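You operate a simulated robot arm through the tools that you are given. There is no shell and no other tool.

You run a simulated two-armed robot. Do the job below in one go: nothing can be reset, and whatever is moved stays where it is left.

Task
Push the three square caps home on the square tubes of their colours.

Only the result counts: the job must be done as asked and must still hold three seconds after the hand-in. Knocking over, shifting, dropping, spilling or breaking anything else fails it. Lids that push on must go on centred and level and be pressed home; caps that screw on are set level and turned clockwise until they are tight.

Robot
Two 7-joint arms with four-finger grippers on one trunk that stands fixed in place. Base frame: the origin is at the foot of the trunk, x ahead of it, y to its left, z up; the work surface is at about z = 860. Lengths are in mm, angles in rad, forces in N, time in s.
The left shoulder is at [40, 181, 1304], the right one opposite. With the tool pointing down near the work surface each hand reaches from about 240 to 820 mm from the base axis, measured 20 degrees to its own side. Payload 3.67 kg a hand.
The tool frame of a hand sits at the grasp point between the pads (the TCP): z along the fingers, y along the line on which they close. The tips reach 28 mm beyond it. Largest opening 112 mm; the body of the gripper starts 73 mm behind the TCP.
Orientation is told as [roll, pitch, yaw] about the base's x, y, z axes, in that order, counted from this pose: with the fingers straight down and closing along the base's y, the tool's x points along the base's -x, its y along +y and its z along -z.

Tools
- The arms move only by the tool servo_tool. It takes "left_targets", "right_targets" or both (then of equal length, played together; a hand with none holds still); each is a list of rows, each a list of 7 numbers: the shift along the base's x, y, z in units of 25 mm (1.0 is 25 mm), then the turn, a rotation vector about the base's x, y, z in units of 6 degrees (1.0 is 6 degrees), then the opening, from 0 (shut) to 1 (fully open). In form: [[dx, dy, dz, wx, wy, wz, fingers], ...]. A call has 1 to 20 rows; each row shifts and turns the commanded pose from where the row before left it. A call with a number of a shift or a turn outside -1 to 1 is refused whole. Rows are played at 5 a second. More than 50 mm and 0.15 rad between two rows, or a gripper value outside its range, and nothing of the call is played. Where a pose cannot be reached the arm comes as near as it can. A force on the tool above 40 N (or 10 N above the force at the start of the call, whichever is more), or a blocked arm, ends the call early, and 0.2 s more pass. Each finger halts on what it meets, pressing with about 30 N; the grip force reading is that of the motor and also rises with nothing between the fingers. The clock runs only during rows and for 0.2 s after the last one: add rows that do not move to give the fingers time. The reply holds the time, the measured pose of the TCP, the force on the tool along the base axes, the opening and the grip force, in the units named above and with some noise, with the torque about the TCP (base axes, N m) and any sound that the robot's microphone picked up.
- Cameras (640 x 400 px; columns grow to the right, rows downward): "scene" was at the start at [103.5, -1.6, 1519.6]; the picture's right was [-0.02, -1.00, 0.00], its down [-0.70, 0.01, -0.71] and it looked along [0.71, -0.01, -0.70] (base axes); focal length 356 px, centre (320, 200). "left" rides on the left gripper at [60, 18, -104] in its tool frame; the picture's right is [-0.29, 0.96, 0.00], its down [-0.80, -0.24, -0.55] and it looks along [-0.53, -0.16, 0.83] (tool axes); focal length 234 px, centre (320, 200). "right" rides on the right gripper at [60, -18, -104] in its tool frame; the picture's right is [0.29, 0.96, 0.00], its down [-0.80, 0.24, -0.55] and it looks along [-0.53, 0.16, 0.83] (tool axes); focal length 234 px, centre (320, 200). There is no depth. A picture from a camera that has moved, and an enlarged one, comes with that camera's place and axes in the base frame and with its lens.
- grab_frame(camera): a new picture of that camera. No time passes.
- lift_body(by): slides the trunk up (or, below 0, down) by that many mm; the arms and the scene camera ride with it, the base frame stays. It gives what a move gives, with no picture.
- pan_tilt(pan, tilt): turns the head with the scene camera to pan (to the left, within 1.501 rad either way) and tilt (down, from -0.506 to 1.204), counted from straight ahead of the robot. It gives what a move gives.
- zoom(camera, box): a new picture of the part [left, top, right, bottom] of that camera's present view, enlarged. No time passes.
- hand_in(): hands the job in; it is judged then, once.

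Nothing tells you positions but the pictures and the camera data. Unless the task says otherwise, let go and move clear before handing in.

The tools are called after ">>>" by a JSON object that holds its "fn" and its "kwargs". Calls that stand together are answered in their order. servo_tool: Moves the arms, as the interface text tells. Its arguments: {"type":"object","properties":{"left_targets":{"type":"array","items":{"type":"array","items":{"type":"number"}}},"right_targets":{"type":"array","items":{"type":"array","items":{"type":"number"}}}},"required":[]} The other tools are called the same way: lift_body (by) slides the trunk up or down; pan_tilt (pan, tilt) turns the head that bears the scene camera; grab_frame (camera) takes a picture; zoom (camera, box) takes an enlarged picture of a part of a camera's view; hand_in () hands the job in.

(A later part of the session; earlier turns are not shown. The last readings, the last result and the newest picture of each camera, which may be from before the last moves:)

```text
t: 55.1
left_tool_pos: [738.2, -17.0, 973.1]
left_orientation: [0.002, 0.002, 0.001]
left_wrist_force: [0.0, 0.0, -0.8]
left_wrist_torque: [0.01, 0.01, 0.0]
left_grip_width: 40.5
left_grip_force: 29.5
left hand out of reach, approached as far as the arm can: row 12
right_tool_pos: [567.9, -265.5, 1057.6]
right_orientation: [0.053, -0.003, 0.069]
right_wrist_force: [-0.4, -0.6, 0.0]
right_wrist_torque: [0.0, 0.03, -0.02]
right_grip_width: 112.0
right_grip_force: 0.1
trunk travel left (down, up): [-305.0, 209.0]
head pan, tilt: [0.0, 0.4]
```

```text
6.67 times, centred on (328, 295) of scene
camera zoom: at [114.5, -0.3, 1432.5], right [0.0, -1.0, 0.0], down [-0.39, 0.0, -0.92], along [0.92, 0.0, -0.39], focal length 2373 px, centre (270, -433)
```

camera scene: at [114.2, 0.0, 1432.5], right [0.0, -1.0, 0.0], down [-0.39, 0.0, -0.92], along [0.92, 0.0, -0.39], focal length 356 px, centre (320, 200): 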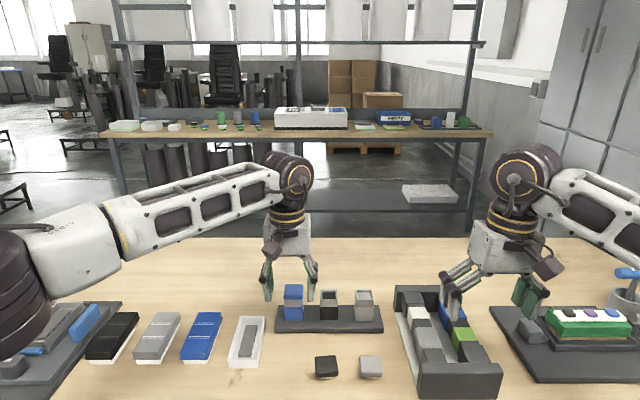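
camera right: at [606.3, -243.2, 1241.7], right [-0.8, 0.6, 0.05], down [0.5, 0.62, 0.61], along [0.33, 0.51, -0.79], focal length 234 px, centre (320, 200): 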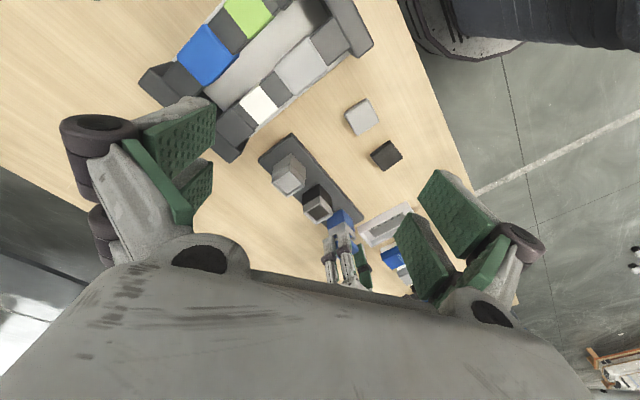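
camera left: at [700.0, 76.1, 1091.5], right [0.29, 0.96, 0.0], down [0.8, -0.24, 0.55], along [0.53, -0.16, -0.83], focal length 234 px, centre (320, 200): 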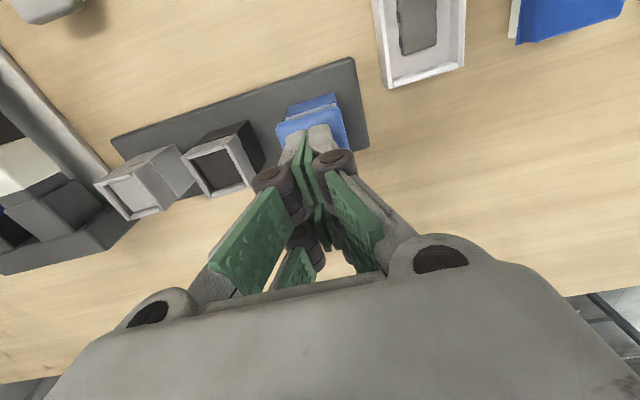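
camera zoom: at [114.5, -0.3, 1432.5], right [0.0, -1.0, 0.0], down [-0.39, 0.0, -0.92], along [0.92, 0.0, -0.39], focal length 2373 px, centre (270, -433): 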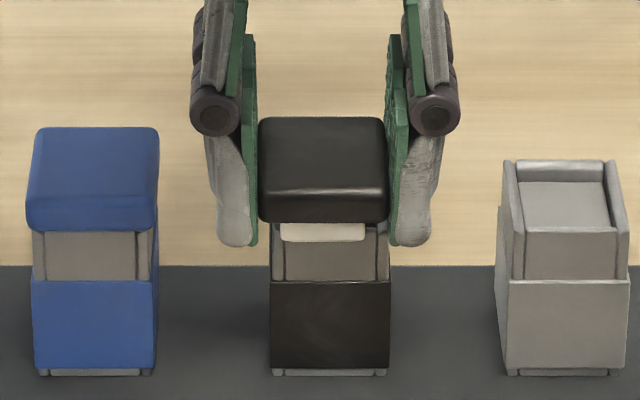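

The left arm can't quite reach the black tube; it stops about 15 mm short. I'll raise the cap, set it back on the table where it was, and use the right arm for the black and grey caps.

>>> {"fn": "servo_tool", "kwargs": {"left_targets": [[0, 0, 0.6, 0, 0, 0, 0.2], [0, 0, 0.6, 0, 0, 0, 0.2], [-0.8, 0, 0, 0, 0, 0, 0.2], [-0.8, 0, 0, 0, 0, 0, 0.2], [-0.8, 0, 0, 0, 0, 0, 0.2], [-0.8, 0, 0, 0, 0, 0, 0.2], [-0.8, 0, 0, 0, 0, 0, 0.2], [-0.8, 0, 0, 0, 0, 0, 0.2], [0, 0, 0, 0, 0, 0, 0.2]]}}

>>> {"fn": "grab_frame", "kwargs": {"camera": "scene"}}

```text
t: 57.1
left_tool_pos: [619.2, -16.2, 1002.5]
left_orientation: [0.002, -0.001, 0.003]
left_wrist_force: [0.0, -0.3, -0.6]
left_wrist_torque: [-0.02, -0.01, 0.02]
left_grip_width: 40.8
left_grip_force: 30.7
right_tool_pos: [568.6, -264.5, 1057.4]
right_orientation: [0.054, -0.003, 0.07]
right_wrist_force: [0.3, 0.9, 0.4]
right_wrist_torque: [0.01, -0.01, 0.03]
right_grip_width: 111.8
right_grip_force: 0.0
trunk travel left (down, up): [-305.0, 209.0]
head pan, tilt: [0.0, 0.4]
```

```text
taken
camera scene: at [114.7, -0.5, 1432.5], right [0.0, -1.0, 0.0], down [-0.39, 0.0, -0.92], along [0.92, 0.0, -0.39], focal length 356 px, centre (320, 200)
```

scene: 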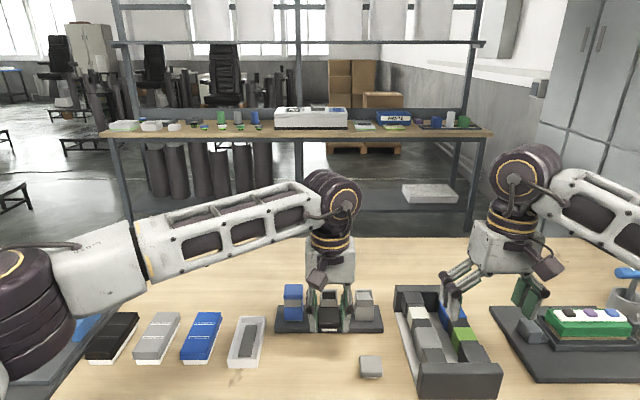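

I'll set the black cap down, a little to the left of where it was for extra clearance.

>>> {"fn": "servo_tool", "kwargs": {"left_targets": [[0, 0.85, 0, 0, 0, 0, 0.2], [0, 0, -0.9, 0, 0, 0, 0.2], [0, 0, -0.9, 0, 0, 0, 0.2], [0, 0, -0.9, 0, 0, 0, 0.2], [0, 0, -0.9, 0, 0, 0, 0.2], [0, 0, -0.5, 0, 0, 0, 0.2], [0, 0, -0.05, 0, 0, 0, 0.2], [0, 0, 0, 0, 0, 0, 0.2]]}}

>>> {"fn": "zoom", "kwargs": {"camera": "scene", "box": [275, 320, 355, 390]}}

```text
t: 59.0
left_tool_pos: [620.1, 3.1, 899.5]
left_orientation: [0.0, 0.001, 0.002]
left_wrist_force: [0.5, 0.2, 0.3]
left_wrist_torque: [-0.02, -0.02, 0.03]
left_grip_width: 41.1
left_grip_force: 29.6
right_tool_pos: [568.4, -265.0, 1059.6]
right_orientation: [0.051, -0.003, 0.07]
right_wrist_force: [0.7, 1.0, 0.6]
right_wrist_torque: [-0.02, 0.02, -0.01]
right_grip_width: 112.1
right_grip_force: 0.0
trunk travel left (down, up): [-305.0, 209.0]
head pan, tilt: [0.0, 0.4]
```

```text
5.71 times, centred on (315, 355) of scene
camera zoom: at [114.5, 0.0, 1432.5], right [0.0, -1.0, 0.0], down [-0.39, 0.0, -0.92], along [0.92, 0.0, -0.39], focal length 2034 px, centre (349, -686)
```

zoom: 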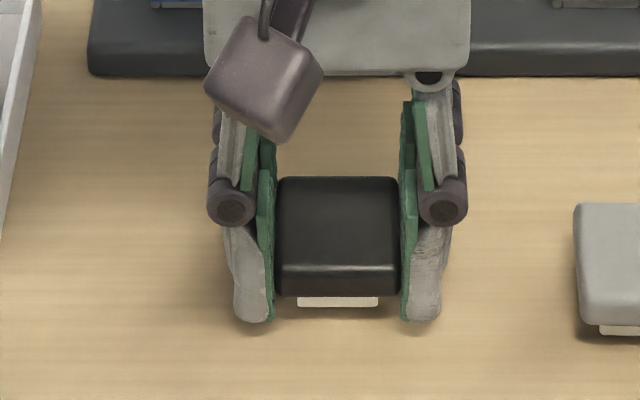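

It needs about 3 mm more. Lowering to touch, then releasing.

>>> {"fn": "servo_tool", "kwargs": {"left_targets": [[0, 0, -0.04, 0, 0, 0, 0.2], [0, 0, -0.04, 0, 0, 0, 0.2], [0, 0, -0.04, 0, 0, 0, 0.2], [0, 0, 0, 0, 0, 0, 0.2]]}}

```text
t: 60.0
left_tool_pos: [620.5, 3.8, 897.1]
left_orientation: [-0.001, -0.002, 0.002]
left_wrist_force: [0.0, 0.2, -0.1]
left_wrist_torque: [0.01, 0.04, 0.02]
left_grip_width: 40.9
left_grip_force: 30.1
right_tool_pos: [568.8, -265.0, 1057.7]
right_orientation: [0.052, -0.001, 0.069]
right_wrist_force: [0.4, 0.1, -1.0]
right_wrist_torque: [-0.01, 0.02, 0.05]
right_grip_width: 111.9
right_grip_force: 0.1
trunk travel left (down, up): [-305.0, 209.0]
head pan, tilt: [0.0, 0.4]
```

>>> {"fn": "servo_tool", "kwargs": {"left_targets": [[0, 0, -0.04, 0, 0, 0, 0.2], [0, 0, 0, 0, 0, 0, 0.2], [0, 0, 0, 0, 0, 0, 0.37], [0, 0, 0, 0, 0, 0, 0.45], [0, 0, 0, 0, 0, 0, 0.54], [0, 0, 0, 0, 0, 0, 0.54], [0, 0, 0.5, 0, 0, 0, 0.54], [0, 0, 1, 0, 0, 0, 0.54], [0, 0, 1, 0, 0, 0, 0.54], [-0.5, 1, 1, 0, 0, 0, 0.54], [-0.7, 1, 0.5, 0, 0, 0, 0.54], [-0.7, 1, 0, 0, 0, 0, 0.54], [-0.7, 1, 0, 0, 0, 0, 0.54], [-0.7, 1, 0, 0, 0, 0, 0.54], [-0.7, 1, 0, 0, 0, 0, 0.54], [0, 0, 0, 0, 0, 0, 0.54]]}}

>>> {"fn": "zoom", "kwargs": {"camera": "scene", "box": [290, 345, 354, 385]}}

>>> {"fn": "zoom", "kwargs": {"camera": "scene", "box": [335, 345, 399, 385]}}

>>> {"fn": "grab_frame", "kwargs": {"camera": "scene"}}

```text
t: 63.4
left_tool_pos: [519.6, 153.6, 994.9]
left_orientation: [0.001, -0.001, 0.0]
left_wrist_force: [0.4, -1.0, -0.3]
left_wrist_torque: [0.03, 0.04, -0.01]
left_grip_width: 60.5
left_grip_force: 0.0
right_tool_pos: [567.9, -266.1, 1058.3]
right_orientation: [0.054, -0.002, 0.07]
right_wrist_force: [0.5, 0.2, 0.5]
right_wrist_torque: [0.0, 0.0, 0.02]
right_grip_width: 112.2
right_grip_force: 0.1
trunk travel left (down, up): [-305.0, 209.0]
head pan, tilt: [0.0, 0.4]
```

```text
10.00 times, centred on (322, 365) of scene
camera zoom: at [114.9, -0.8, 1432.5], right [0.0, -1.0, 0.0], down [-0.39, 0.0, -0.92], along [0.92, 0.0, -0.39], focal length 3560 px, centre (300, -1450)
```

zoom: 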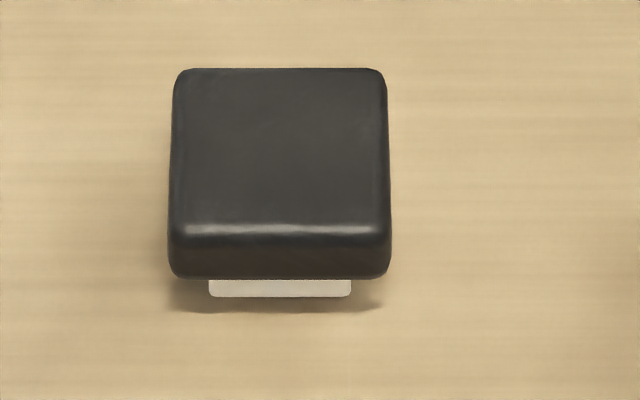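

```text
10.00 times, centred on (367, 365) of scene
camera zoom: at [114.9, -0.8, 1432.5], right [0.0, -1.0, 0.0], down [-0.39, 0.0, -0.92], along [0.92, 0.0, -0.39], focal length 3560 px, centre (-150, -1450)
```

zoom: 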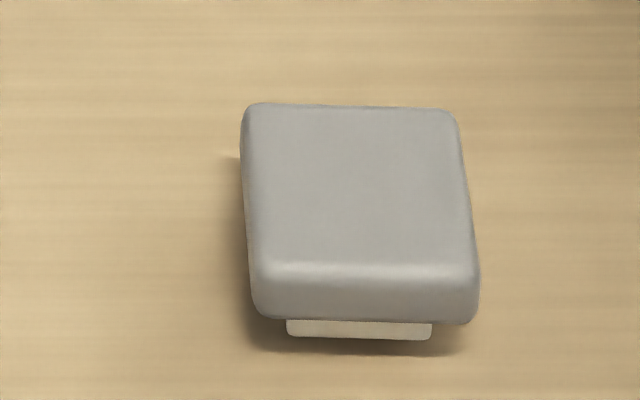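

```text
taken
camera scene: at [114.9, -0.8, 1432.5], right [0.0, -1.0, 0.0], down [-0.39, 0.0, -0.92], along [0.92, 0.0, -0.39], focal length 356 px, centre (320, 200)
```

scene: 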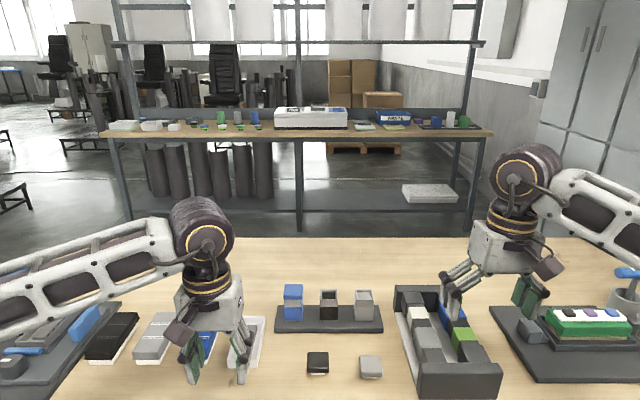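

The black cap stands level again at about (623, 4) by the scene camera, and the grey one at about (614, −97). I'll bring the right hand over the black cap with its orientation squared up.

>>> {"fn": "servo_tool", "kwargs": {"right_targets": [[0.19, 0.978, 0, -0.1, 0, -0.134, 0.54], [0.19, 0.978, 0, -0.1, 0, -0.134, 0.54], [0.19, 0.978, 0, -0.1, 0, -0.134, 0.54], [0.19, 0.978, 0, -0.1, 0, -0.134, 0.54], [0.19, 0.978, 0, -0.1, 0, -0.134, 0.54], [0.19, 0.978, 0, 0, 0, 0, 0.54], [0.19, 0.978, 0, 0, 0, 0, 0.54], [0.19, 0.978, -0.9, 0, 0, 0, 0.54], [0.19, 0.978, -0.9, 0, 0, 0, 0.54], [0.19, 0.978, -0.9, 0, 0, 0, 0.54], [0.19, 0.978, -0.9, 0, 0, 0, 0.54], [0, 0, 0, 0, 0, 0, 0.54]]}}

>>> {"fn": "zoom", "kwargs": {"camera": "right", "box": [250, 90, 390, 200]}}

>>> {"fn": "zoom", "kwargs": {"camera": "scene", "box": [275, 320, 355, 390]}}

```text
t: 66.0
left_tool_pos: [520.6, 154.6, 996.5]
left_orientation: [0.003, 0.002, 0.002]
left_wrist_force: [-0.6, -1.0, -0.4]
left_wrist_torque: [-0.01, -0.02, 0.0]
left_grip_width: 60.5
left_grip_force: 0.1
right_tool_pos: [619.4, 1.7, 968.6]
right_orientation: [0.002, -0.001, 0.0]
right_wrist_force: [0.7, 0.3, 0.2]
right_wrist_torque: [0.02, 0.01, -0.01]
right_grip_width: 60.5
right_grip_force: 0.1
trunk travel left (down, up): [-305.0, 209.0]
head pan, tilt: [0.0, 0.4]
```

```text
3.64 times, centred on (320, 145) of right
camera zoom: at [560.9, -17.7, 1073.9], right [-0.29, 0.96, 0.0], down [0.8, 0.24, 0.55], along [0.53, 0.16, -0.83], focal length 852 px, centre (320, 400)
```

zoom: 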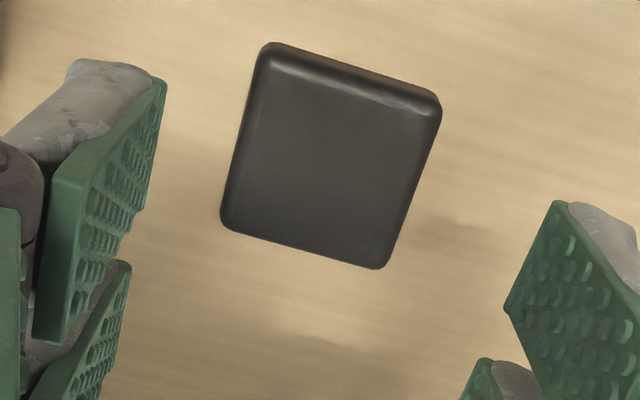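

```text
5.71 times, centred on (315, 355) of scene
camera zoom: at [114.0, -0.5, 1432.6], right [0.0, -1.0, 0.0], down [-0.39, 0.0, -0.92], along [0.92, 0.0, -0.39], focal length 2034 px, centre (349, -686)
```

zoom: 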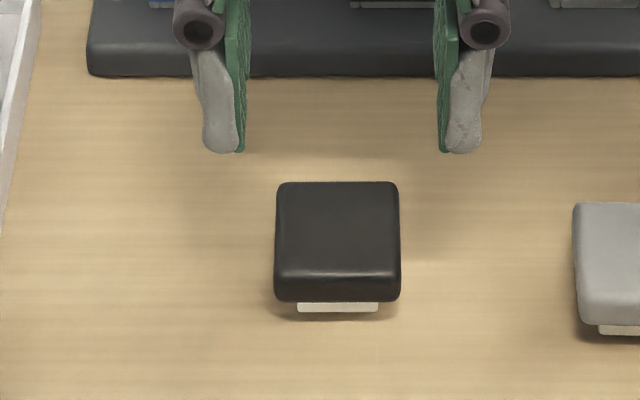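

The right hand is over the black cap within about 1.5 mm. I'll trim, go down and grip.

>>> {"fn": "servo_tool", "kwargs": {"right_targets": [[-0.08, 0.06, 0, 0, 0, 0, 0.54], [0, 0, -0.98, 0, 0, 0, 0.54], [0, 0, -0.98, 0, 0, 0, 0.54], [0, 0, -0.96, 0, 0, 0, 0.54], [0, 0, 0, 0, 0, 0, 0.54], [0, 0, 0, 0, 0, 0, 0.48], [0, 0, 0, 0, 0, 0, 0.44], [0, 0, 0, 0, 0, 0, 0.41], [0, 0, 0, 0, 0, 0, 0.38], [0, 0, 0, 0, 0, 0, 0.35], [0, 0, 0, 0, 0, 0, 0.3], [0, 0, 0, 0, 0, 0, 0.2], [0, 0, 0, 0, 0, 0, 0.2]]}}

>>> {"fn": "zoom", "kwargs": {"camera": "right", "box": [265, 80, 375, 230]}}

>>> {"fn": "zoom", "kwargs": {"camera": "scene", "box": [275, 320, 355, 390]}}

```text
t: 68.8
left_tool_pos: [521.2, 154.7, 994.6]
left_orientation: [-0.001, 0.0, 0.002]
left_wrist_force: [-0.2, -0.2, -0.5]
left_wrist_torque: [0.02, 0.04, -0.01]
left_grip_width: 60.5
left_grip_force: 0.1
right_tool_pos: [618.2, 3.8, 895.6]
right_orientation: [0.0, -0.001, 0.001]
right_wrist_force: [-0.8, 1.1, 1.2]
right_wrist_torque: [0.01, 0.01, 0.03]
right_grip_width: 41.0
right_grip_force: 30.0
trunk travel left (down, up): [-305.0, 209.0]
head pan, tilt: [0.0, 0.4]
```

```text
2.67 times, centred on (320, 155) of right
camera zoom: at [559.3, -14.9, 999.8], right [-0.29, 0.96, 0.0], down [0.8, 0.24, 0.55], along [0.53, 0.16, -0.83], focal length 624 px, centre (320, 320)
```

zoom: 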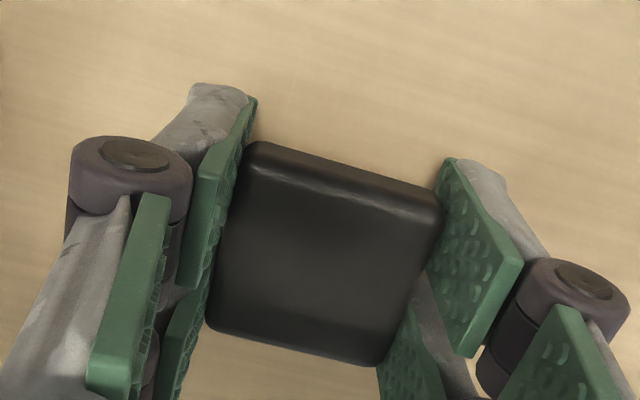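

```text
5.71 times, centred on (315, 355) of scene
camera zoom: at [114.3, 0.2, 1432.5], right [0.0, -1.0, 0.0], down [-0.39, 0.0, -0.92], along [0.92, 0.0, -0.39], focal length 2034 px, centre (349, -686)
```

zoom: 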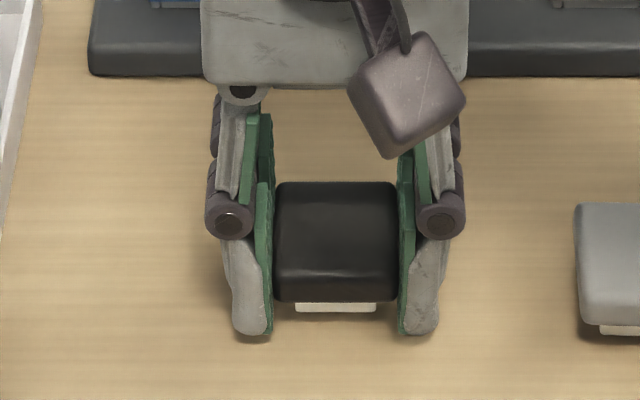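

The black cap sits in the right hand just as the blue one sat in the left. I'll lift and carry it over the black tube.

>>> {"fn": "servo_tool", "kwargs": {"right_targets": [[0, 0, 0.3, 0, 0, 0, 0.2], [0, 0, 0.97, 0, 0, 0, 0.2], [0, 0, 0.97, 0, 0, 0, 0.2], [0, 0, 0.97, 0, 0, 0, 0.2], [0, 0, 0.97, 0, 0, 0, 0.2], [0.763, -0.136, 0, 0, 0, 0, 0.2], [0.763, -0.136, 0, 0, 0, 0, 0.2], [0.763, -0.136, 0, 0, 0, 0, 0.2], [0.763, -0.136, 0, 0, 0, 0, 0.2], [0.763, -0.136, 0, 0, 0, 0, 0.2], [0.763, -0.136, 0, 0, 0, 0, 0.2], [0.763, -0.136, 0, 0, 0, 0, 0.2], [0, 0, 0, 0, 0, 0, 0.2]]}}

>>> {"fn": "zoom", "kwargs": {"camera": "scene", "box": [305, 265, 350, 325]}}

```text
t: 71.5
left_tool_pos: [521.6, 153.4, 995.1]
left_orientation: [0.002, 0.0, 0.0]
left_wrist_force: [0.2, -0.2, 0.4]
left_wrist_torque: [0.06, 0.0, 0.0]
left_grip_width: 60.5
left_grip_force: 0.0
right_tool_pos: [754.0, -18.9, 1001.1]
right_orientation: [0.001, 0.002, 0.0]
right_wrist_force: [0.2, 0.3, -0.6]
right_wrist_torque: [0.01, 0.0, -0.01]
right_grip_width: 40.6
right_grip_force: 30.4
trunk travel left (down, up): [-305.0, 209.0]
head pan, tilt: [0.0, 0.4]
```

```text
6.67 times, centred on (328, 295) of scene
camera zoom: at [114.5, -1.2, 1432.5], right [0.0, -1.0, 0.0], down [-0.39, 0.0, -0.92], along [0.92, 0.0, -0.39], focal length 2373 px, centre (270, -433)
```

zoom: 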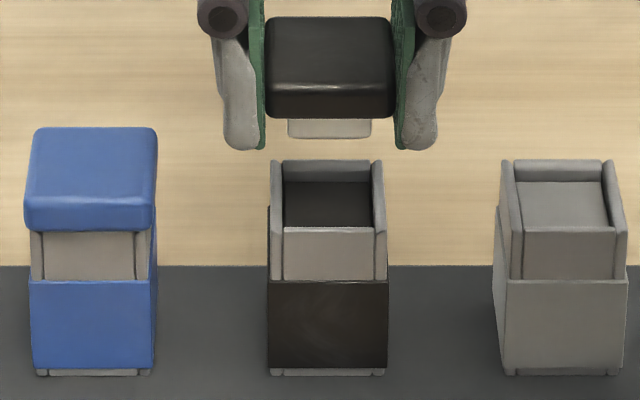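

It reaches fine. Lowering to just above the rim for a close check.

>>> {"fn": "servo_tool", "kwargs": {"right_targets": [[0, 0, -0.5, 0, 0, 0, 0.2], [0, 0, -0.5, 0, 0, 0, 0.2], [0, 0, 0, 0, 0, 0, 0.2], [0, 0, 0, 0, 0, 0, 0.2]]}}

>>> {"fn": "zoom", "kwargs": {"camera": "scene", "box": [305, 265, 350, 325]}}

>>> {"fn": "zoom", "kwargs": {"camera": "right", "box": [280, 95, 350, 165]}}

```text
t: 72.5
left_tool_pos: [520.7, 153.6, 995.7]
left_orientation: [0.001, 0.0, 0.002]
left_wrist_force: [0.3, -0.6, 0.0]
left_wrist_torque: [-0.03, -0.01, 0.01]
left_grip_width: 60.6
left_grip_force: 0.0
right_tool_pos: [752.2, -18.6, 975.5]
right_orientation: [-0.001, 0.0, 0.0]
right_wrist_force: [0.6, -0.4, -1.0]
right_wrist_torque: [0.02, 0.0, -0.02]
right_grip_width: 40.8
right_grip_force: 29.9
trunk travel left (down, up): [-305.0, 209.0]
head pan, tilt: [0.0, 0.4]
```

```text
6.67 times, centred on (328, 295) of scene
camera zoom: at [114.6, 0.0, 1432.5], right [0.0, -1.0, 0.0], down [-0.39, 0.0, -0.92], along [0.92, 0.0, -0.39], focal length 2373 px, centre (270, -433)
```

zoom: 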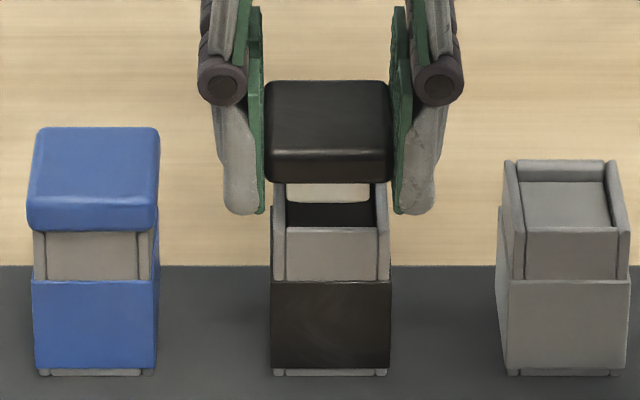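

```text
5.71 times, centred on (315, 130) of right
camera zoom: at [693.3, -38.1, 1080.3], right [-0.29, 0.96, 0.0], down [0.8, 0.24, 0.55], along [0.53, 0.16, -0.83], focal length 1338 px, centre (349, 600)
```

zoom: 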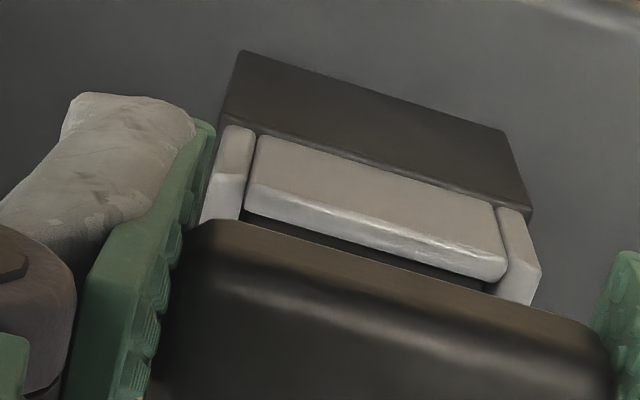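

The cap is about 1 mm too far forward and 0.5 mm to the left. I'll trim both and lower a few mm.

>>> {"fn": "servo_tool", "kwargs": {"right_targets": [[-0.05, -0.024, 0, 0, 0, 0, 0.2], [0, 0, 0, 0, 0, 0, 0.2], [0, 0, -0.05, 0, 0, 0, 0.2], [0, 0, -0.05, 0, 0, 0, 0.2], [0, 0, 0, 0, 0, 0, 0.2]]}}

>>> {"fn": "zoom", "kwargs": {"camera": "scene", "box": [305, 265, 350, 325]}}

>>> {"fn": "zoom", "kwargs": {"camera": "right", "box": [280, 95, 350, 165]}}

```text
t: 73.8
left_tool_pos: [520.9, 153.7, 995.2]
left_orientation: [-0.001, 0.0, 0.002]
left_wrist_force: [0.7, 0.1, 0.2]
left_wrist_torque: [-0.01, 0.0, 0.03]
left_grip_width: 60.6
left_grip_force: 0.1
right_tool_pos: [750.7, -20.3, 973.0]
right_orientation: [0.0, -0.002, 0.0]
right_wrist_force: [-0.3, 0.2, 0.1]
right_wrist_torque: [0.0, 0.01, 0.03]
right_grip_width: 40.7
right_grip_force: 30.3
trunk travel left (down, up): [-305.0, 209.0]
head pan, tilt: [0.0, 0.4]
```

```text
6.67 times, centred on (328, 295) of scene
camera zoom: at [114.5, 0.3, 1432.5], right [0.0, -1.0, 0.0], down [-0.39, 0.0, -0.92], along [0.92, 0.0, -0.39], focal length 2373 px, centre (270, -433)
```

zoom: 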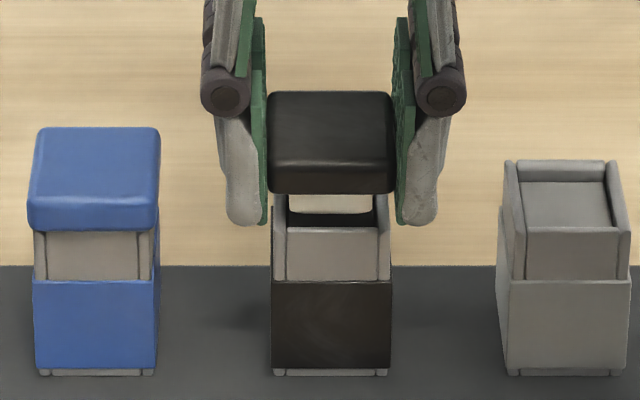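

```text
5.71 times, centred on (315, 130) of right
camera zoom: at [691.8, -38.8, 1077.1], right [-0.29, 0.96, 0.0], down [0.8, 0.24, 0.55], along [0.53, 0.16, -0.83], focal length 1338 px, centre (349, 600)
```

zoom: 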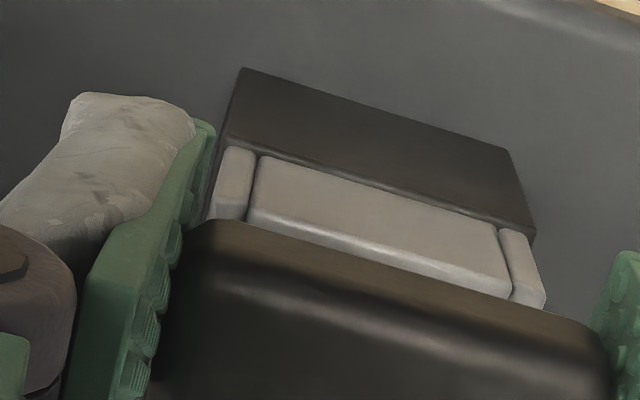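

This now matches the alignment that worked for the blue cap. Lowering gently into the tube.

>>> {"fn": "servo_tool", "kwargs": {"right_targets": [[0, 0, -0.05, 0, 0, 0, 0.2], [0, 0, -0.05, 0, 0, 0, 0.2], [0, 0, -0.05, 0, 0, 0, 0.2], [0, 0, -0.05, 0, 0, 0, 0.2], [0, 0, -0.05, 0, 0, 0, 0.2], [0, 0, 0, 0, 0, 0, 0.2]]}}

>>> {"fn": "zoom", "kwargs": {"camera": "scene", "box": [305, 265, 350, 325]}}

>>> {"fn": "zoom", "kwargs": {"camera": "right", "box": [280, 95, 350, 165]}}

```text
t: 75.2
left_tool_pos: [521.8, 154.0, 995.4]
left_orientation: [-0.001, -0.001, 0.002]
left_wrist_force: [0.2, 0.2, -0.2]
left_wrist_torque: [0.01, 0.0, -0.05]
left_grip_width: 60.5
left_grip_force: 0.1
right_tool_pos: [752.2, -19.5, 965.8]
right_orientation: [0.001, 0.001, 0.0]
right_wrist_force: [-0.2, -0.2, -0.2]
right_wrist_torque: [-0.01, 0.0, -0.03]
right_grip_width: 40.8
right_grip_force: 29.8
trunk travel left (down, up): [-305.0, 209.0]
head pan, tilt: [0.0, 0.4]
```

```text
6.67 times, centred on (328, 295) of scene
camera zoom: at [114.5, 0.2, 1432.5], right [0.0, -1.0, 0.0], down [-0.39, 0.0, -0.92], along [0.92, 0.0, -0.39], focal length 2373 px, centre (270, -433)
```

zoom: 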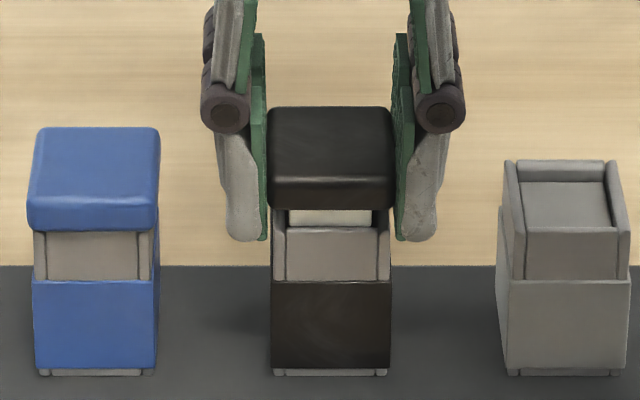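

```text
5.71 times, centred on (315, 130) of right
camera zoom: at [692.3, -38.8, 1070.6], right [-0.29, 0.96, 0.0], down [0.8, 0.24, 0.55], along [0.53, 0.16, -0.83], focal length 1338 px, centre (349, 600)
```

zoom: 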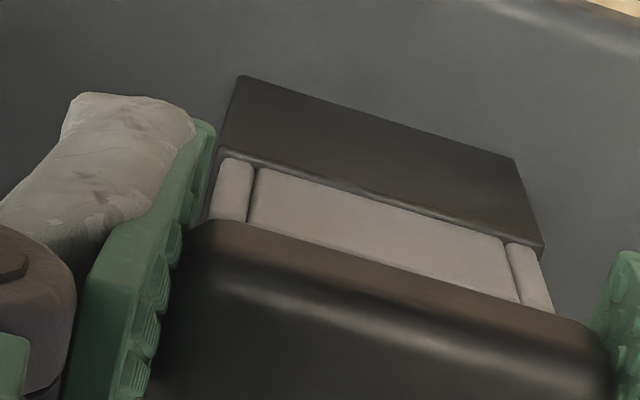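

The plug is entering without force. Continuing down to seat it.

>>> {"fn": "servo_tool", "kwargs": {"right_targets": [[0, 0, -0.05, 0, 0, 0, 0.2], [0, 0, -0.05, 0, 0, 0, 0.2], [0, 0, -0.05, 0, 0, 0, 0.2], [0, 0, -0.05, 0, 0, 0, 0.2], [0, 0, -0.04, 0, 0, 0, 0.2], [0, 0, -0.04, 0, 0, 0, 0.2], [0, 0, 0, 0, 0, 0, 0.2]]}}

>>> {"fn": "zoom", "kwargs": {"camera": "scene", "box": [305, 265, 350, 325]}}

```text
t: 76.8
left_tool_pos: [521.9, 154.1, 994.1]
left_orientation: [0.0, 0.001, 0.001]
left_wrist_force: [-0.1, 0.1, -0.7]
left_wrist_torque: [0.03, 0.0, 0.01]
left_grip_width: 60.5
left_grip_force: 0.1
right_tool_pos: [752.7, -20.0, 958.0]
right_orientation: [0.0, 0.001, -0.001]
right_wrist_force: [12.0, 1.4, 3.0]
right_wrist_torque: [0.01, -0.29, 0.0]
right_grip_width: 40.8
right_grip_force: 30.3
trunk travel left (down, up): [-305.0, 209.0]
head pan, tilt: [0.0, 0.4]
```

```text
6.67 times, centred on (328, 295) of scene
camera zoom: at [115.9, 0.3, 1432.4], right [0.0, -1.0, 0.0], down [-0.39, 0.0, -0.92], along [0.92, 0.0, -0.39], focal length 2373 px, centre (270, -433)
```

zoom: 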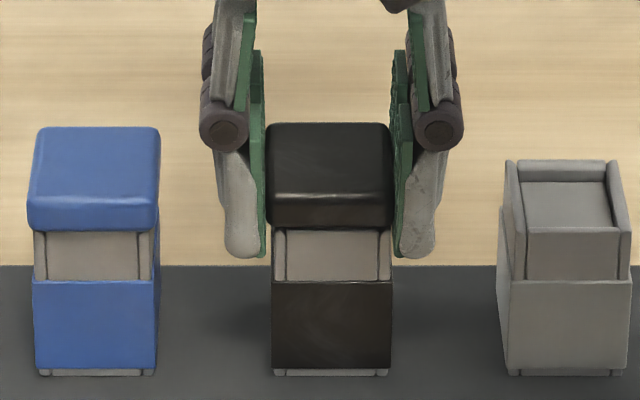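

There's a 12 N sideways push, meaning the plug is leaning on the front wall. I'll ease 1 mm in +x before pressing further.

>>> {"fn": "servo_tool", "kwargs": {"right_targets": [[0.03, 0, 0, 0, 0, 0, 0.2], [0, 0, 0, 0, 0, 0, 0.2]]}}

```text
t: 77.3
left_tool_pos: [521.7, 154.3, 995.5]
left_orientation: [-0.001, 0.002, 0.001]
left_wrist_force: [-0.2, 0.2, 0.1]
left_wrist_torque: [-0.02, 0.01, -0.01]
left_grip_width: 60.5
left_grip_force: 0.1
right_tool_pos: [752.7, -19.3, 958.0]
right_orientation: [0.0, 0.003, 0.0]
right_wrist_force: [4.2, 1.0, -0.8]
right_wrist_torque: [0.02, -0.15, -0.04]
right_grip_width: 40.6
right_grip_force: 30.0
trunk travel left (down, up): [-305.0, 209.0]
head pan, tilt: [0.0, 0.4]
```

>>> {"fn": "servo_tool", "kwargs": {"right_targets": [[0.02, 0, -0.04, 0, 0, 0, 0.2], [0, 0, -0.04, 0, 0, 0, 0.2], [0, 0, -0.04, 0, 0, 0, 0.2], [0, 0, -0.04, 0, 0, 0, 0.2], [0, 0, 0, 0, 0, 0, 0.2]]}}

>>> {"fn": "zoom", "kwargs": {"camera": "scene", "box": [305, 265, 350, 325]}}

```text
t: 78.5
left_tool_pos: [519.8, 155.5, 996.1]
left_orientation: [0.0, -0.001, 0.003]
left_wrist_force: [0.7, 0.4, 1.3]
left_wrist_torque: [0.0, 0.03, 0.01]
left_grip_width: 60.3
left_grip_force: 0.1
right_tool_pos: [750.7, -19.1, 957.9]
right_orientation: [0.0, -0.001, 0.0]
right_wrist_force: [-3.8, -1.7, 9.2]
right_wrist_torque: [-0.08, 0.42, 0.0]
right_grip_width: 40.8
right_grip_force: 30.3
trunk travel left (down, up): [-305.0, 209.0]
head pan, tilt: [0.0, 0.4]
```

```text
6.67 times, centred on (328, 295) of scene
camera zoom: at [112.7, -0.1, 1432.7], right [0.0, -1.0, 0.0], down [-0.39, 0.0, -0.92], along [0.92, 0.0, -0.39], focal length 2373 px, centre (270, -433)
```

zoom: 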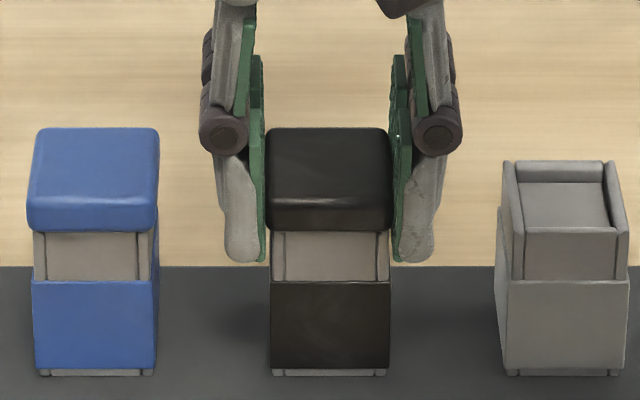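

The black head is now level with the blue one and in contact. Pressing harder.

>>> {"fn": "servo_tool", "kwargs": {"right_targets": [[0, 0, -0.04, 0, 0, 0, 0.2], [0, 0, -0.04, 0, 0, 0, 0.2], [0, 0, -0.04, 0, 0, 0, 0.2], [0, 0, 0, 0, 0, 0, 0.2]]}}

>>> {"fn": "zoom", "kwargs": {"camera": "scene", "box": [305, 265, 350, 325]}}

```text
t: 79.5
left_tool_pos: [518.6, 153.8, 996.5]
left_orientation: [0.001, -0.002, 0.001]
left_wrist_force: [-0.5, -0.5, -0.3]
left_wrist_torque: [0.0, -0.04, -0.04]
left_grip_width: 60.6
left_grip_force: 0.1
right_tool_pos: [752.1, -18.8, 955.9]
right_orientation: [0.002, -0.006, -0.002]
right_wrist_force: [1.5, -3.2, 25.7]
right_wrist_torque: [-0.1, -0.1, -0.01]
right_grip_width: 41.1
right_grip_force: 29.9
trunk travel left (down, up): [-305.0, 209.0]
head pan, tilt: [0.0, 0.4]
```

```text
6.67 times, centred on (328, 295) of scene
camera zoom: at [111.7, -0.2, 1432.9], right [0.0, -1.0, 0.0], down [-0.39, 0.0, -0.92], along [0.92, 0.0, -0.39], focal length 2373 px, centre (270, -433)
```

zoom: 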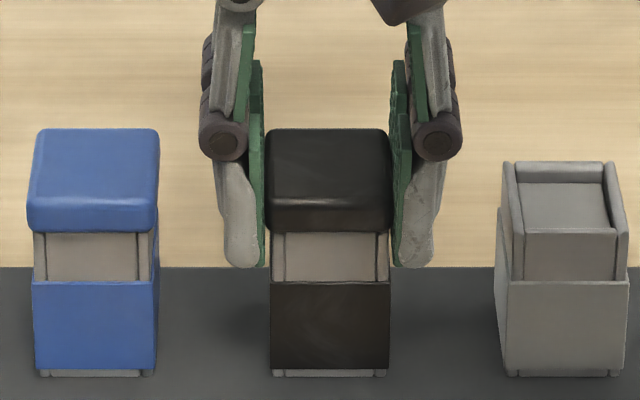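

The black cap is level with the blue one. I'll release, rise, close the fingers and press its top as I did with the blue cap.

>>> {"fn": "servo_tool", "kwargs": {"right_targets": [[0, 0, 0.06, 0, 0, 0, 0.3], [0, 0, 0.02, 0, 0, 0, 0.45], [0, 0, 0, 0, 0, 0, 0.54], [0, 0, 0, 0, 0, 0, 0.54], [0, 0, 0.5, 0, 0, 0, 0.54], [0, 0, 0.8, 0, 0, 0, 0.54], [0.2, 0, 0.2, 0, 0, 0, 0.2], [0, 0, 0, 0, 0, 0, 0], [0, 0, 0, 0, 0, 0, 0], [0, 0, 0, 0, 0, 0, 0]]}}

>>> {"fn": "zoom", "kwargs": {"camera": "scene", "box": [305, 265, 350, 325]}}

```text
t: 81.8
left_tool_pos: [521.1, 153.9, 994.8]
left_orientation: [-0.001, 0.0, 0.003]
left_wrist_force: [-0.6, -0.1, -0.2]
left_wrist_torque: [0.03, -0.02, 0.03]
left_grip_width: 60.4
left_grip_force: 0.1
right_tool_pos: [754.4, -19.4, 990.4]
right_orientation: [0.002, -0.001, 0.0]
right_wrist_force: [0.9, -0.3, -0.1]
right_wrist_torque: [-0.01, 0.01, 0.01]
right_grip_width: 0.0
right_grip_force: 29.8
right hand out of reach, approached as far as the arm can: row 7
trunk travel left (down, up): [-305.0, 209.0]
head pan, tilt: [0.0, 0.4]
```

```text
6.67 times, centred on (328, 295) of scene
camera zoom: at [114.4, 0.2, 1432.5], right [0.0, -1.0, 0.0], down [-0.39, 0.0, -0.92], along [0.92, 0.0, -0.39], focal length 2373 px, centre (270, -433)
```

zoom: 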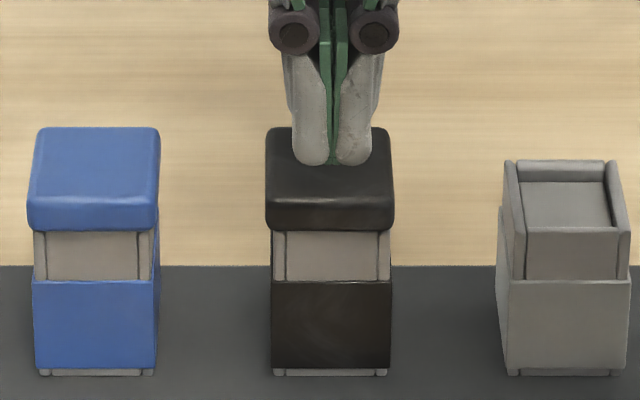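

The black cap looks level. I'm at the reach limit, but the tips are still well over the cap, so I'll press here.

>>> {"fn": "servo_tool", "kwargs": {"right_targets": [[-0.04, 0, -0.2, 0, 0, 0, 0], [0, 0, -0.2, 0, 0, 0, 0], [0, 0, -0.08, 0, 0, 0, 0], [0, 0, -0.06, 0, 0, 0, 0], [0, 0, -0.06, 0, 0, 0, 0], [0, 0, -0.06, 0, 0, 0, 0], [0, 0, 0, 0, 0, 0, 0]]}}

>>> {"fn": "zoom", "kwargs": {"camera": "scene", "box": [305, 265, 350, 325]}}

```text
t: 83.3
left_tool_pos: [521.5, 154.9, 995.4]
left_orientation: [0.0, 0.0, 0.002]
left_wrist_force: [0.2, -0.6, 0.9]
left_wrist_torque: [0.04, -0.02, 0.01]
left_grip_width: 60.5
left_grip_force: 0.1
right_tool_pos: [752.4, -19.8, 975.7]
right_orientation: [0.0, -0.001, -0.001]
right_wrist_force: [0.6, 0.1, 3.0]
right_wrist_torque: [0.0, 0.02, -0.02]
right_grip_width: 5.5
right_grip_force: 30.0
trunk travel left (down, up): [-305.0, 209.0]
head pan, tilt: [0.0, 0.4]
```

```text
6.67 times, centred on (328, 295) of scene
camera zoom: at [114.2, 0.3, 1432.6], right [0.0, -1.0, 0.0], down [-0.39, 0.0, -0.92], along [0.92, 0.0, -0.39], focal length 2373 px, centre (270, -433)
```

zoom: 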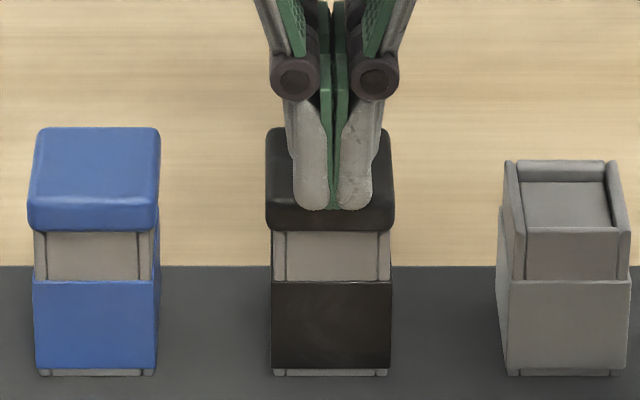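

The tips have just touched. A bit more pressure.

>>> {"fn": "servo_tool", "kwargs": {"right_targets": [[0, 0, -0.05, 0, 0, 0, 0], [0, 0, -0.05, 0, 0, 0, 0], [0, 0, -0.05, 0, 0, 0, 0], [0, 0, 0, 0, 0, 0, 0]]}}

>>> {"fn": "zoom", "kwargs": {"camera": "scene", "box": [305, 265, 350, 325]}}

```text
t: 84.3
left_tool_pos: [519.1, 154.2, 997.1]
left_orientation: [0.001, -0.002, 0.001]
left_wrist_force: [0.4, 0.9, 0.1]
left_wrist_torque: [-0.02, 0.04, 0.0]
left_grip_width: 60.6
left_grip_force: 0.2
right_tool_pos: [752.2, -20.5, 975.1]
right_orientation: [0.001, -0.006, 0.0]
right_wrist_force: [7.7, -1.0, 27.1]
right_wrist_torque: [-0.03, -0.09, 0.02]
right_grip_width: 6.1
right_grip_force: 30.4
trunk travel left (down, up): [-305.0, 209.0]
head pan, tilt: [0.0, 0.4]
```

```text
6.67 times, centred on (328, 295) of scene
camera zoom: at [112.0, 0.2, 1432.9], right [0.0, -1.0, 0.0], down [-0.39, 0.0, -0.92], along [0.92, 0.0, -0.39], focal length 2373 px, centre (270, -433)
```

zoom: 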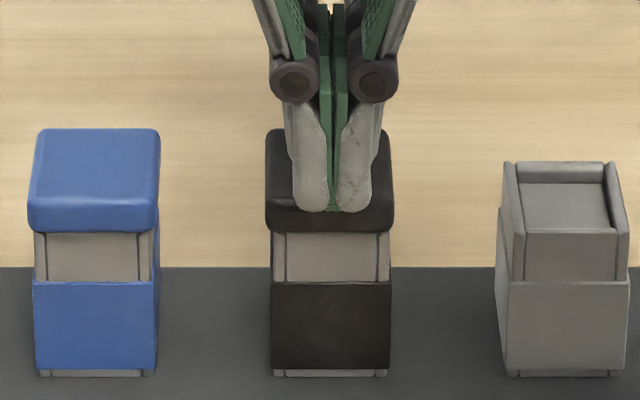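

That's solid at 27 N, so the black cap is home. I'll lift away and bring the right hand above the grey cap, staying high until I've checked clearance to the block rack beside it.

>>> {"fn": "servo_tool", "kwargs": {"right_targets": [[0, 0, 0.2, 0, 0, 0, 0], [0, 0, 0.9, 0, 0, 0, 0], [0, 0, 0.9, 0, 0, 0, 0], [0, 0, 1, 0, 0, 0, 0.3], [-0.817, -0.436, 0, 0, 0, -0.057, 0.54], [-0.817, -0.436, 0, 0, 0, -0.057, 0.54], [-0.817, -0.436, 0, 0, 0, -0.057, 0.54], [-0.817, -0.436, 0, 0, 0, -0.057, 0.54], [-0.817, -0.436, 0, 0, 0, -0.057, 0.54], [-0.817, -0.436, 0, 0, 0, -0.057, 0.54], [-0.817, -0.436, 0, 0, 0, -0.057, 0.54], [0, 0, -0.8, 0, 0, 0, 0.54], [0, 0, 0, 0, 0, 0, 0.54]]}}

>>> {"fn": "grab_frame", "kwargs": {"camera": "right"}}

>>> {"fn": "zoom", "kwargs": {"camera": "right", "box": [250, 90, 390, 200]}}

>>> {"fn": "zoom", "kwargs": {"camera": "scene", "box": [320, 270, 480, 400]}}

```text
t: 87.2
left_tool_pos: [520.5, 153.0, 996.0]
left_orientation: [0.001, 0.0, 0.002]
left_wrist_force: [-0.2, 0.2, -0.1]
left_wrist_torque: [-0.03, 0.0, 0.0]
left_grip_width: 60.6
left_grip_force: 0.1
right_tool_pos: [604.8, -98.7, 1026.5]
right_orientation: [0.0, -0.001, -0.042]
right_wrist_force: [0.2, 0.4, 0.7]
right_wrist_torque: [-0.02, 0.01, 0.02]
right_grip_width: 60.5
right_grip_force: 0.0
right hand out of reach, approached as far as the arm can: row 4
trunk travel left (down, up): [-305.0, 209.0]
head pan, tilt: [0.0, 0.4]
```

```text
taken
camera right: at [545.0, -114.6, 1131.0], right [-0.25, 0.97, 0.0], down [0.81, 0.21, 0.55], along [0.54, 0.14, -0.83], focal length 234 px, centre (320, 200)
```

right: 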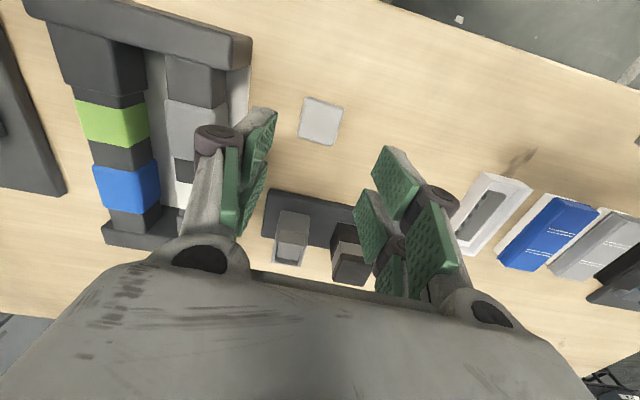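

```text
3.64 times, centred on (320, 145) of right
camera zoom: at [545.0, -114.6, 1131.0], right [-0.25, 0.97, 0.0], down [0.81, 0.21, 0.55], along [0.54, 0.14, -0.83], focal length 852 px, centre (320, 400)
```

zoom: 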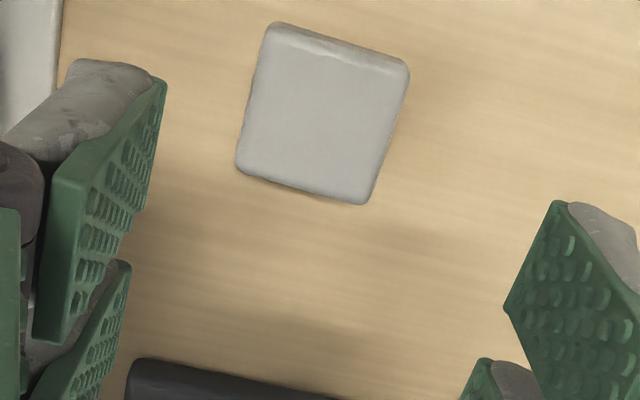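

```text
3.08 times, centred on (400, 335) of scene
camera zoom: at [114.0, -0.1, 1432.6], right [0.0, -1.0, 0.0], down [-0.39, 0.0, -0.92], along [0.92, 0.0, -0.39], focal length 1095 px, centre (74, -215)
```

zoom: 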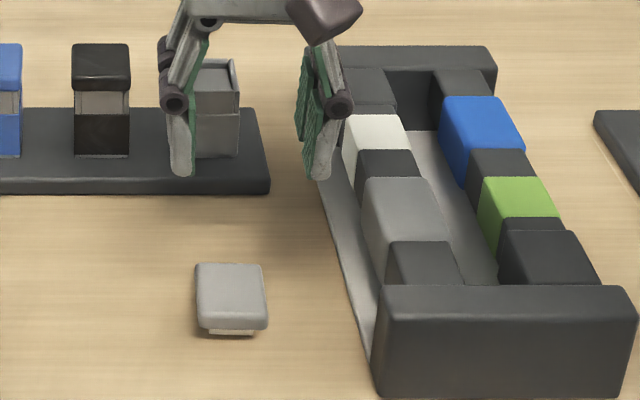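

There's good clearance to the block rack. The wrist view puts the grey cap 3.7 mm ahead and 2 mm to the left; I'll trim, descend and grip.

>>> {"fn": "servo_tool", "kwargs": {"right_targets": [[0.148, 0.08, 0, 0, 0, 0.15, 0.54], [0, 0, -0.87, 0, 0, 0, 0.54], [0, 0, -0.87, 0, 0, 0, 0.54], [0, 0, -0.87, 0, 0, 0, 0.54], [0, 0, 0, 0, 0, 0, 0.54]]}}

>>> {"fn": "zoom", "kwargs": {"camera": "right", "box": [250, 90, 390, 200]}}

>>> {"fn": "zoom", "kwargs": {"camera": "scene", "box": [330, 300, 450, 390]}}

```text
t: 88.3
left_tool_pos: [520.6, 154.7, 994.9]
left_orientation: [0.001, -0.001, 0.001]
left_wrist_force: [-0.6, 1.0, 0.1]
left_wrist_torque: [0.0, -0.02, 0.02]
left_grip_width: 60.6
left_grip_force: 0.1
right_tool_pos: [609.1, -96.3, 960.9]
right_orientation: [0.0, -0.001, -0.024]
right_wrist_force: [-1.3, 0.3, 0.5]
right_wrist_torque: [-0.01, 0.01, 0.01]
right_grip_width: 60.4
right_grip_force: 0.1
trunk travel left (down, up): [-305.0, 209.0]
head pan, tilt: [0.0, 0.4]
```

```text
3.64 times, centred on (320, 145) of right
camera zoom: at [549.7, -113.8, 1065.1], right [-0.26, 0.96, 0.0], down [0.8, 0.22, 0.55], along [0.54, 0.15, -0.83], focal length 852 px, centre (320, 400)
```

zoom: 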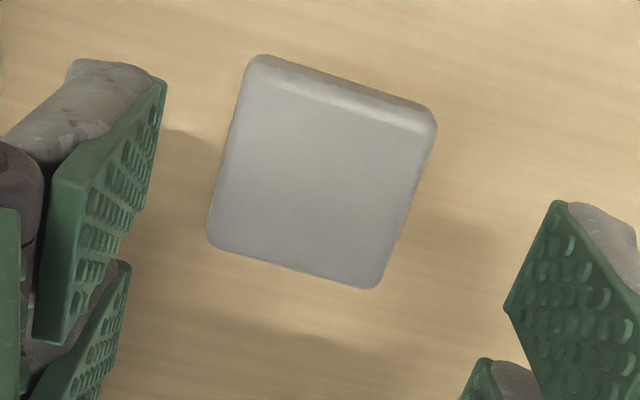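

```text
4.44 times, centred on (390, 345) of scene
camera zoom: at [114.1, 0.2, 1432.6], right [0.0, -1.0, 0.0], down [-0.39, 0.0, -0.92], along [0.92, 0.0, -0.39], focal length 1582 px, centre (9, -444)
```

zoom: 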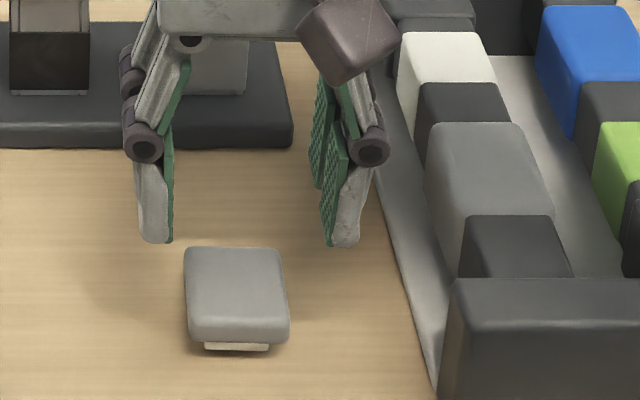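

Aligned within half a millimetre. Descending and gripping.

>>> {"fn": "servo_tool", "kwargs": {"right_targets": [[-0.02, 0, -0.87, 0, 0, 0, 0.54], [0, 0, -0.87, 0, 0, 0, 0.54], [0, 0, -0.86, 0, 0, 0, 0.54], [0, 0, 0, 0, 0, 0, 0.54], [0, 0, 0, 0, 0, 0, 0.48], [0, 0, 0, 0, 0, 0, 0.44], [0, 0, 0, 0, 0, 0, 0.41], [0, 0, 0, 0, 0, 0, 0.38], [0, 0, 0, 0, 0, 0, 0.35], [0, 0, 0, 0, 0, 0, 0.3], [0, 0, 0, 0, 0, 0, 0.2], [0, 0, 0, 0, 0, 0, 0.2]]}}

>>> {"fn": "zoom", "kwargs": {"camera": "right", "box": [265, 80, 375, 230]}}

>>> {"fn": "zoom", "kwargs": {"camera": "scene", "box": [330, 300, 450, 390]}}

```text
t: 91.0
left_tool_pos: [520.3, 154.1, 995.1]
left_orientation: [0.0, 0.0, 0.001]
left_wrist_force: [-0.5, 0.5, 0.6]
left_wrist_torque: [-0.01, -0.01, -0.02]
left_grip_width: 60.3
left_grip_force: 0.0
right_tool_pos: [609.3, -96.6, 892.6]
right_orientation: [0.001, 0.0, -0.024]
right_wrist_force: [-0.5, 0.6, -0.1]
right_wrist_torque: [0.0, 0.03, 0.01]
right_grip_width: 40.8
right_grip_force: 30.2
trunk travel left (down, up): [-305.0, 209.0]
head pan, tilt: [0.0, 0.4]
```

```text
2.67 times, centred on (320, 155) of right
camera zoom: at [549.6, -114.0, 999.2], right [-0.26, 0.96, 0.0], down [0.8, 0.22, 0.55], along [0.53, 0.15, -0.83], focal length 624 px, centre (320, 320)
```

zoom: 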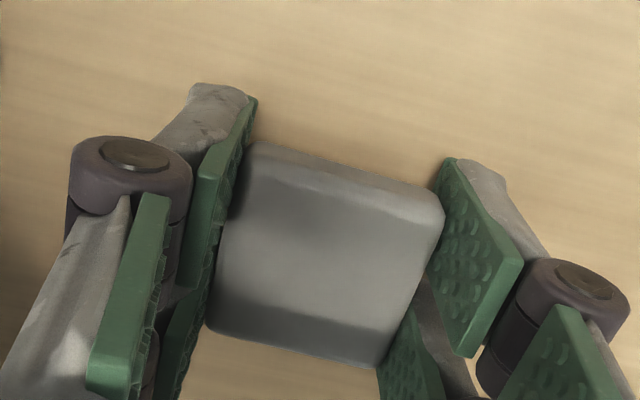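

```text
4.44 times, centred on (390, 345) of scene
camera zoom: at [114.4, 0.2, 1432.5], right [0.0, -1.0, 0.0], down [-0.39, 0.0, -0.92], along [0.92, 0.0, -0.39], focal length 1582 px, centre (9, -444)
```

zoom: 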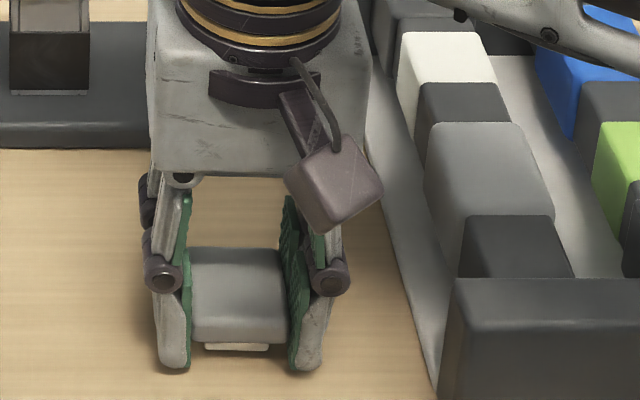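

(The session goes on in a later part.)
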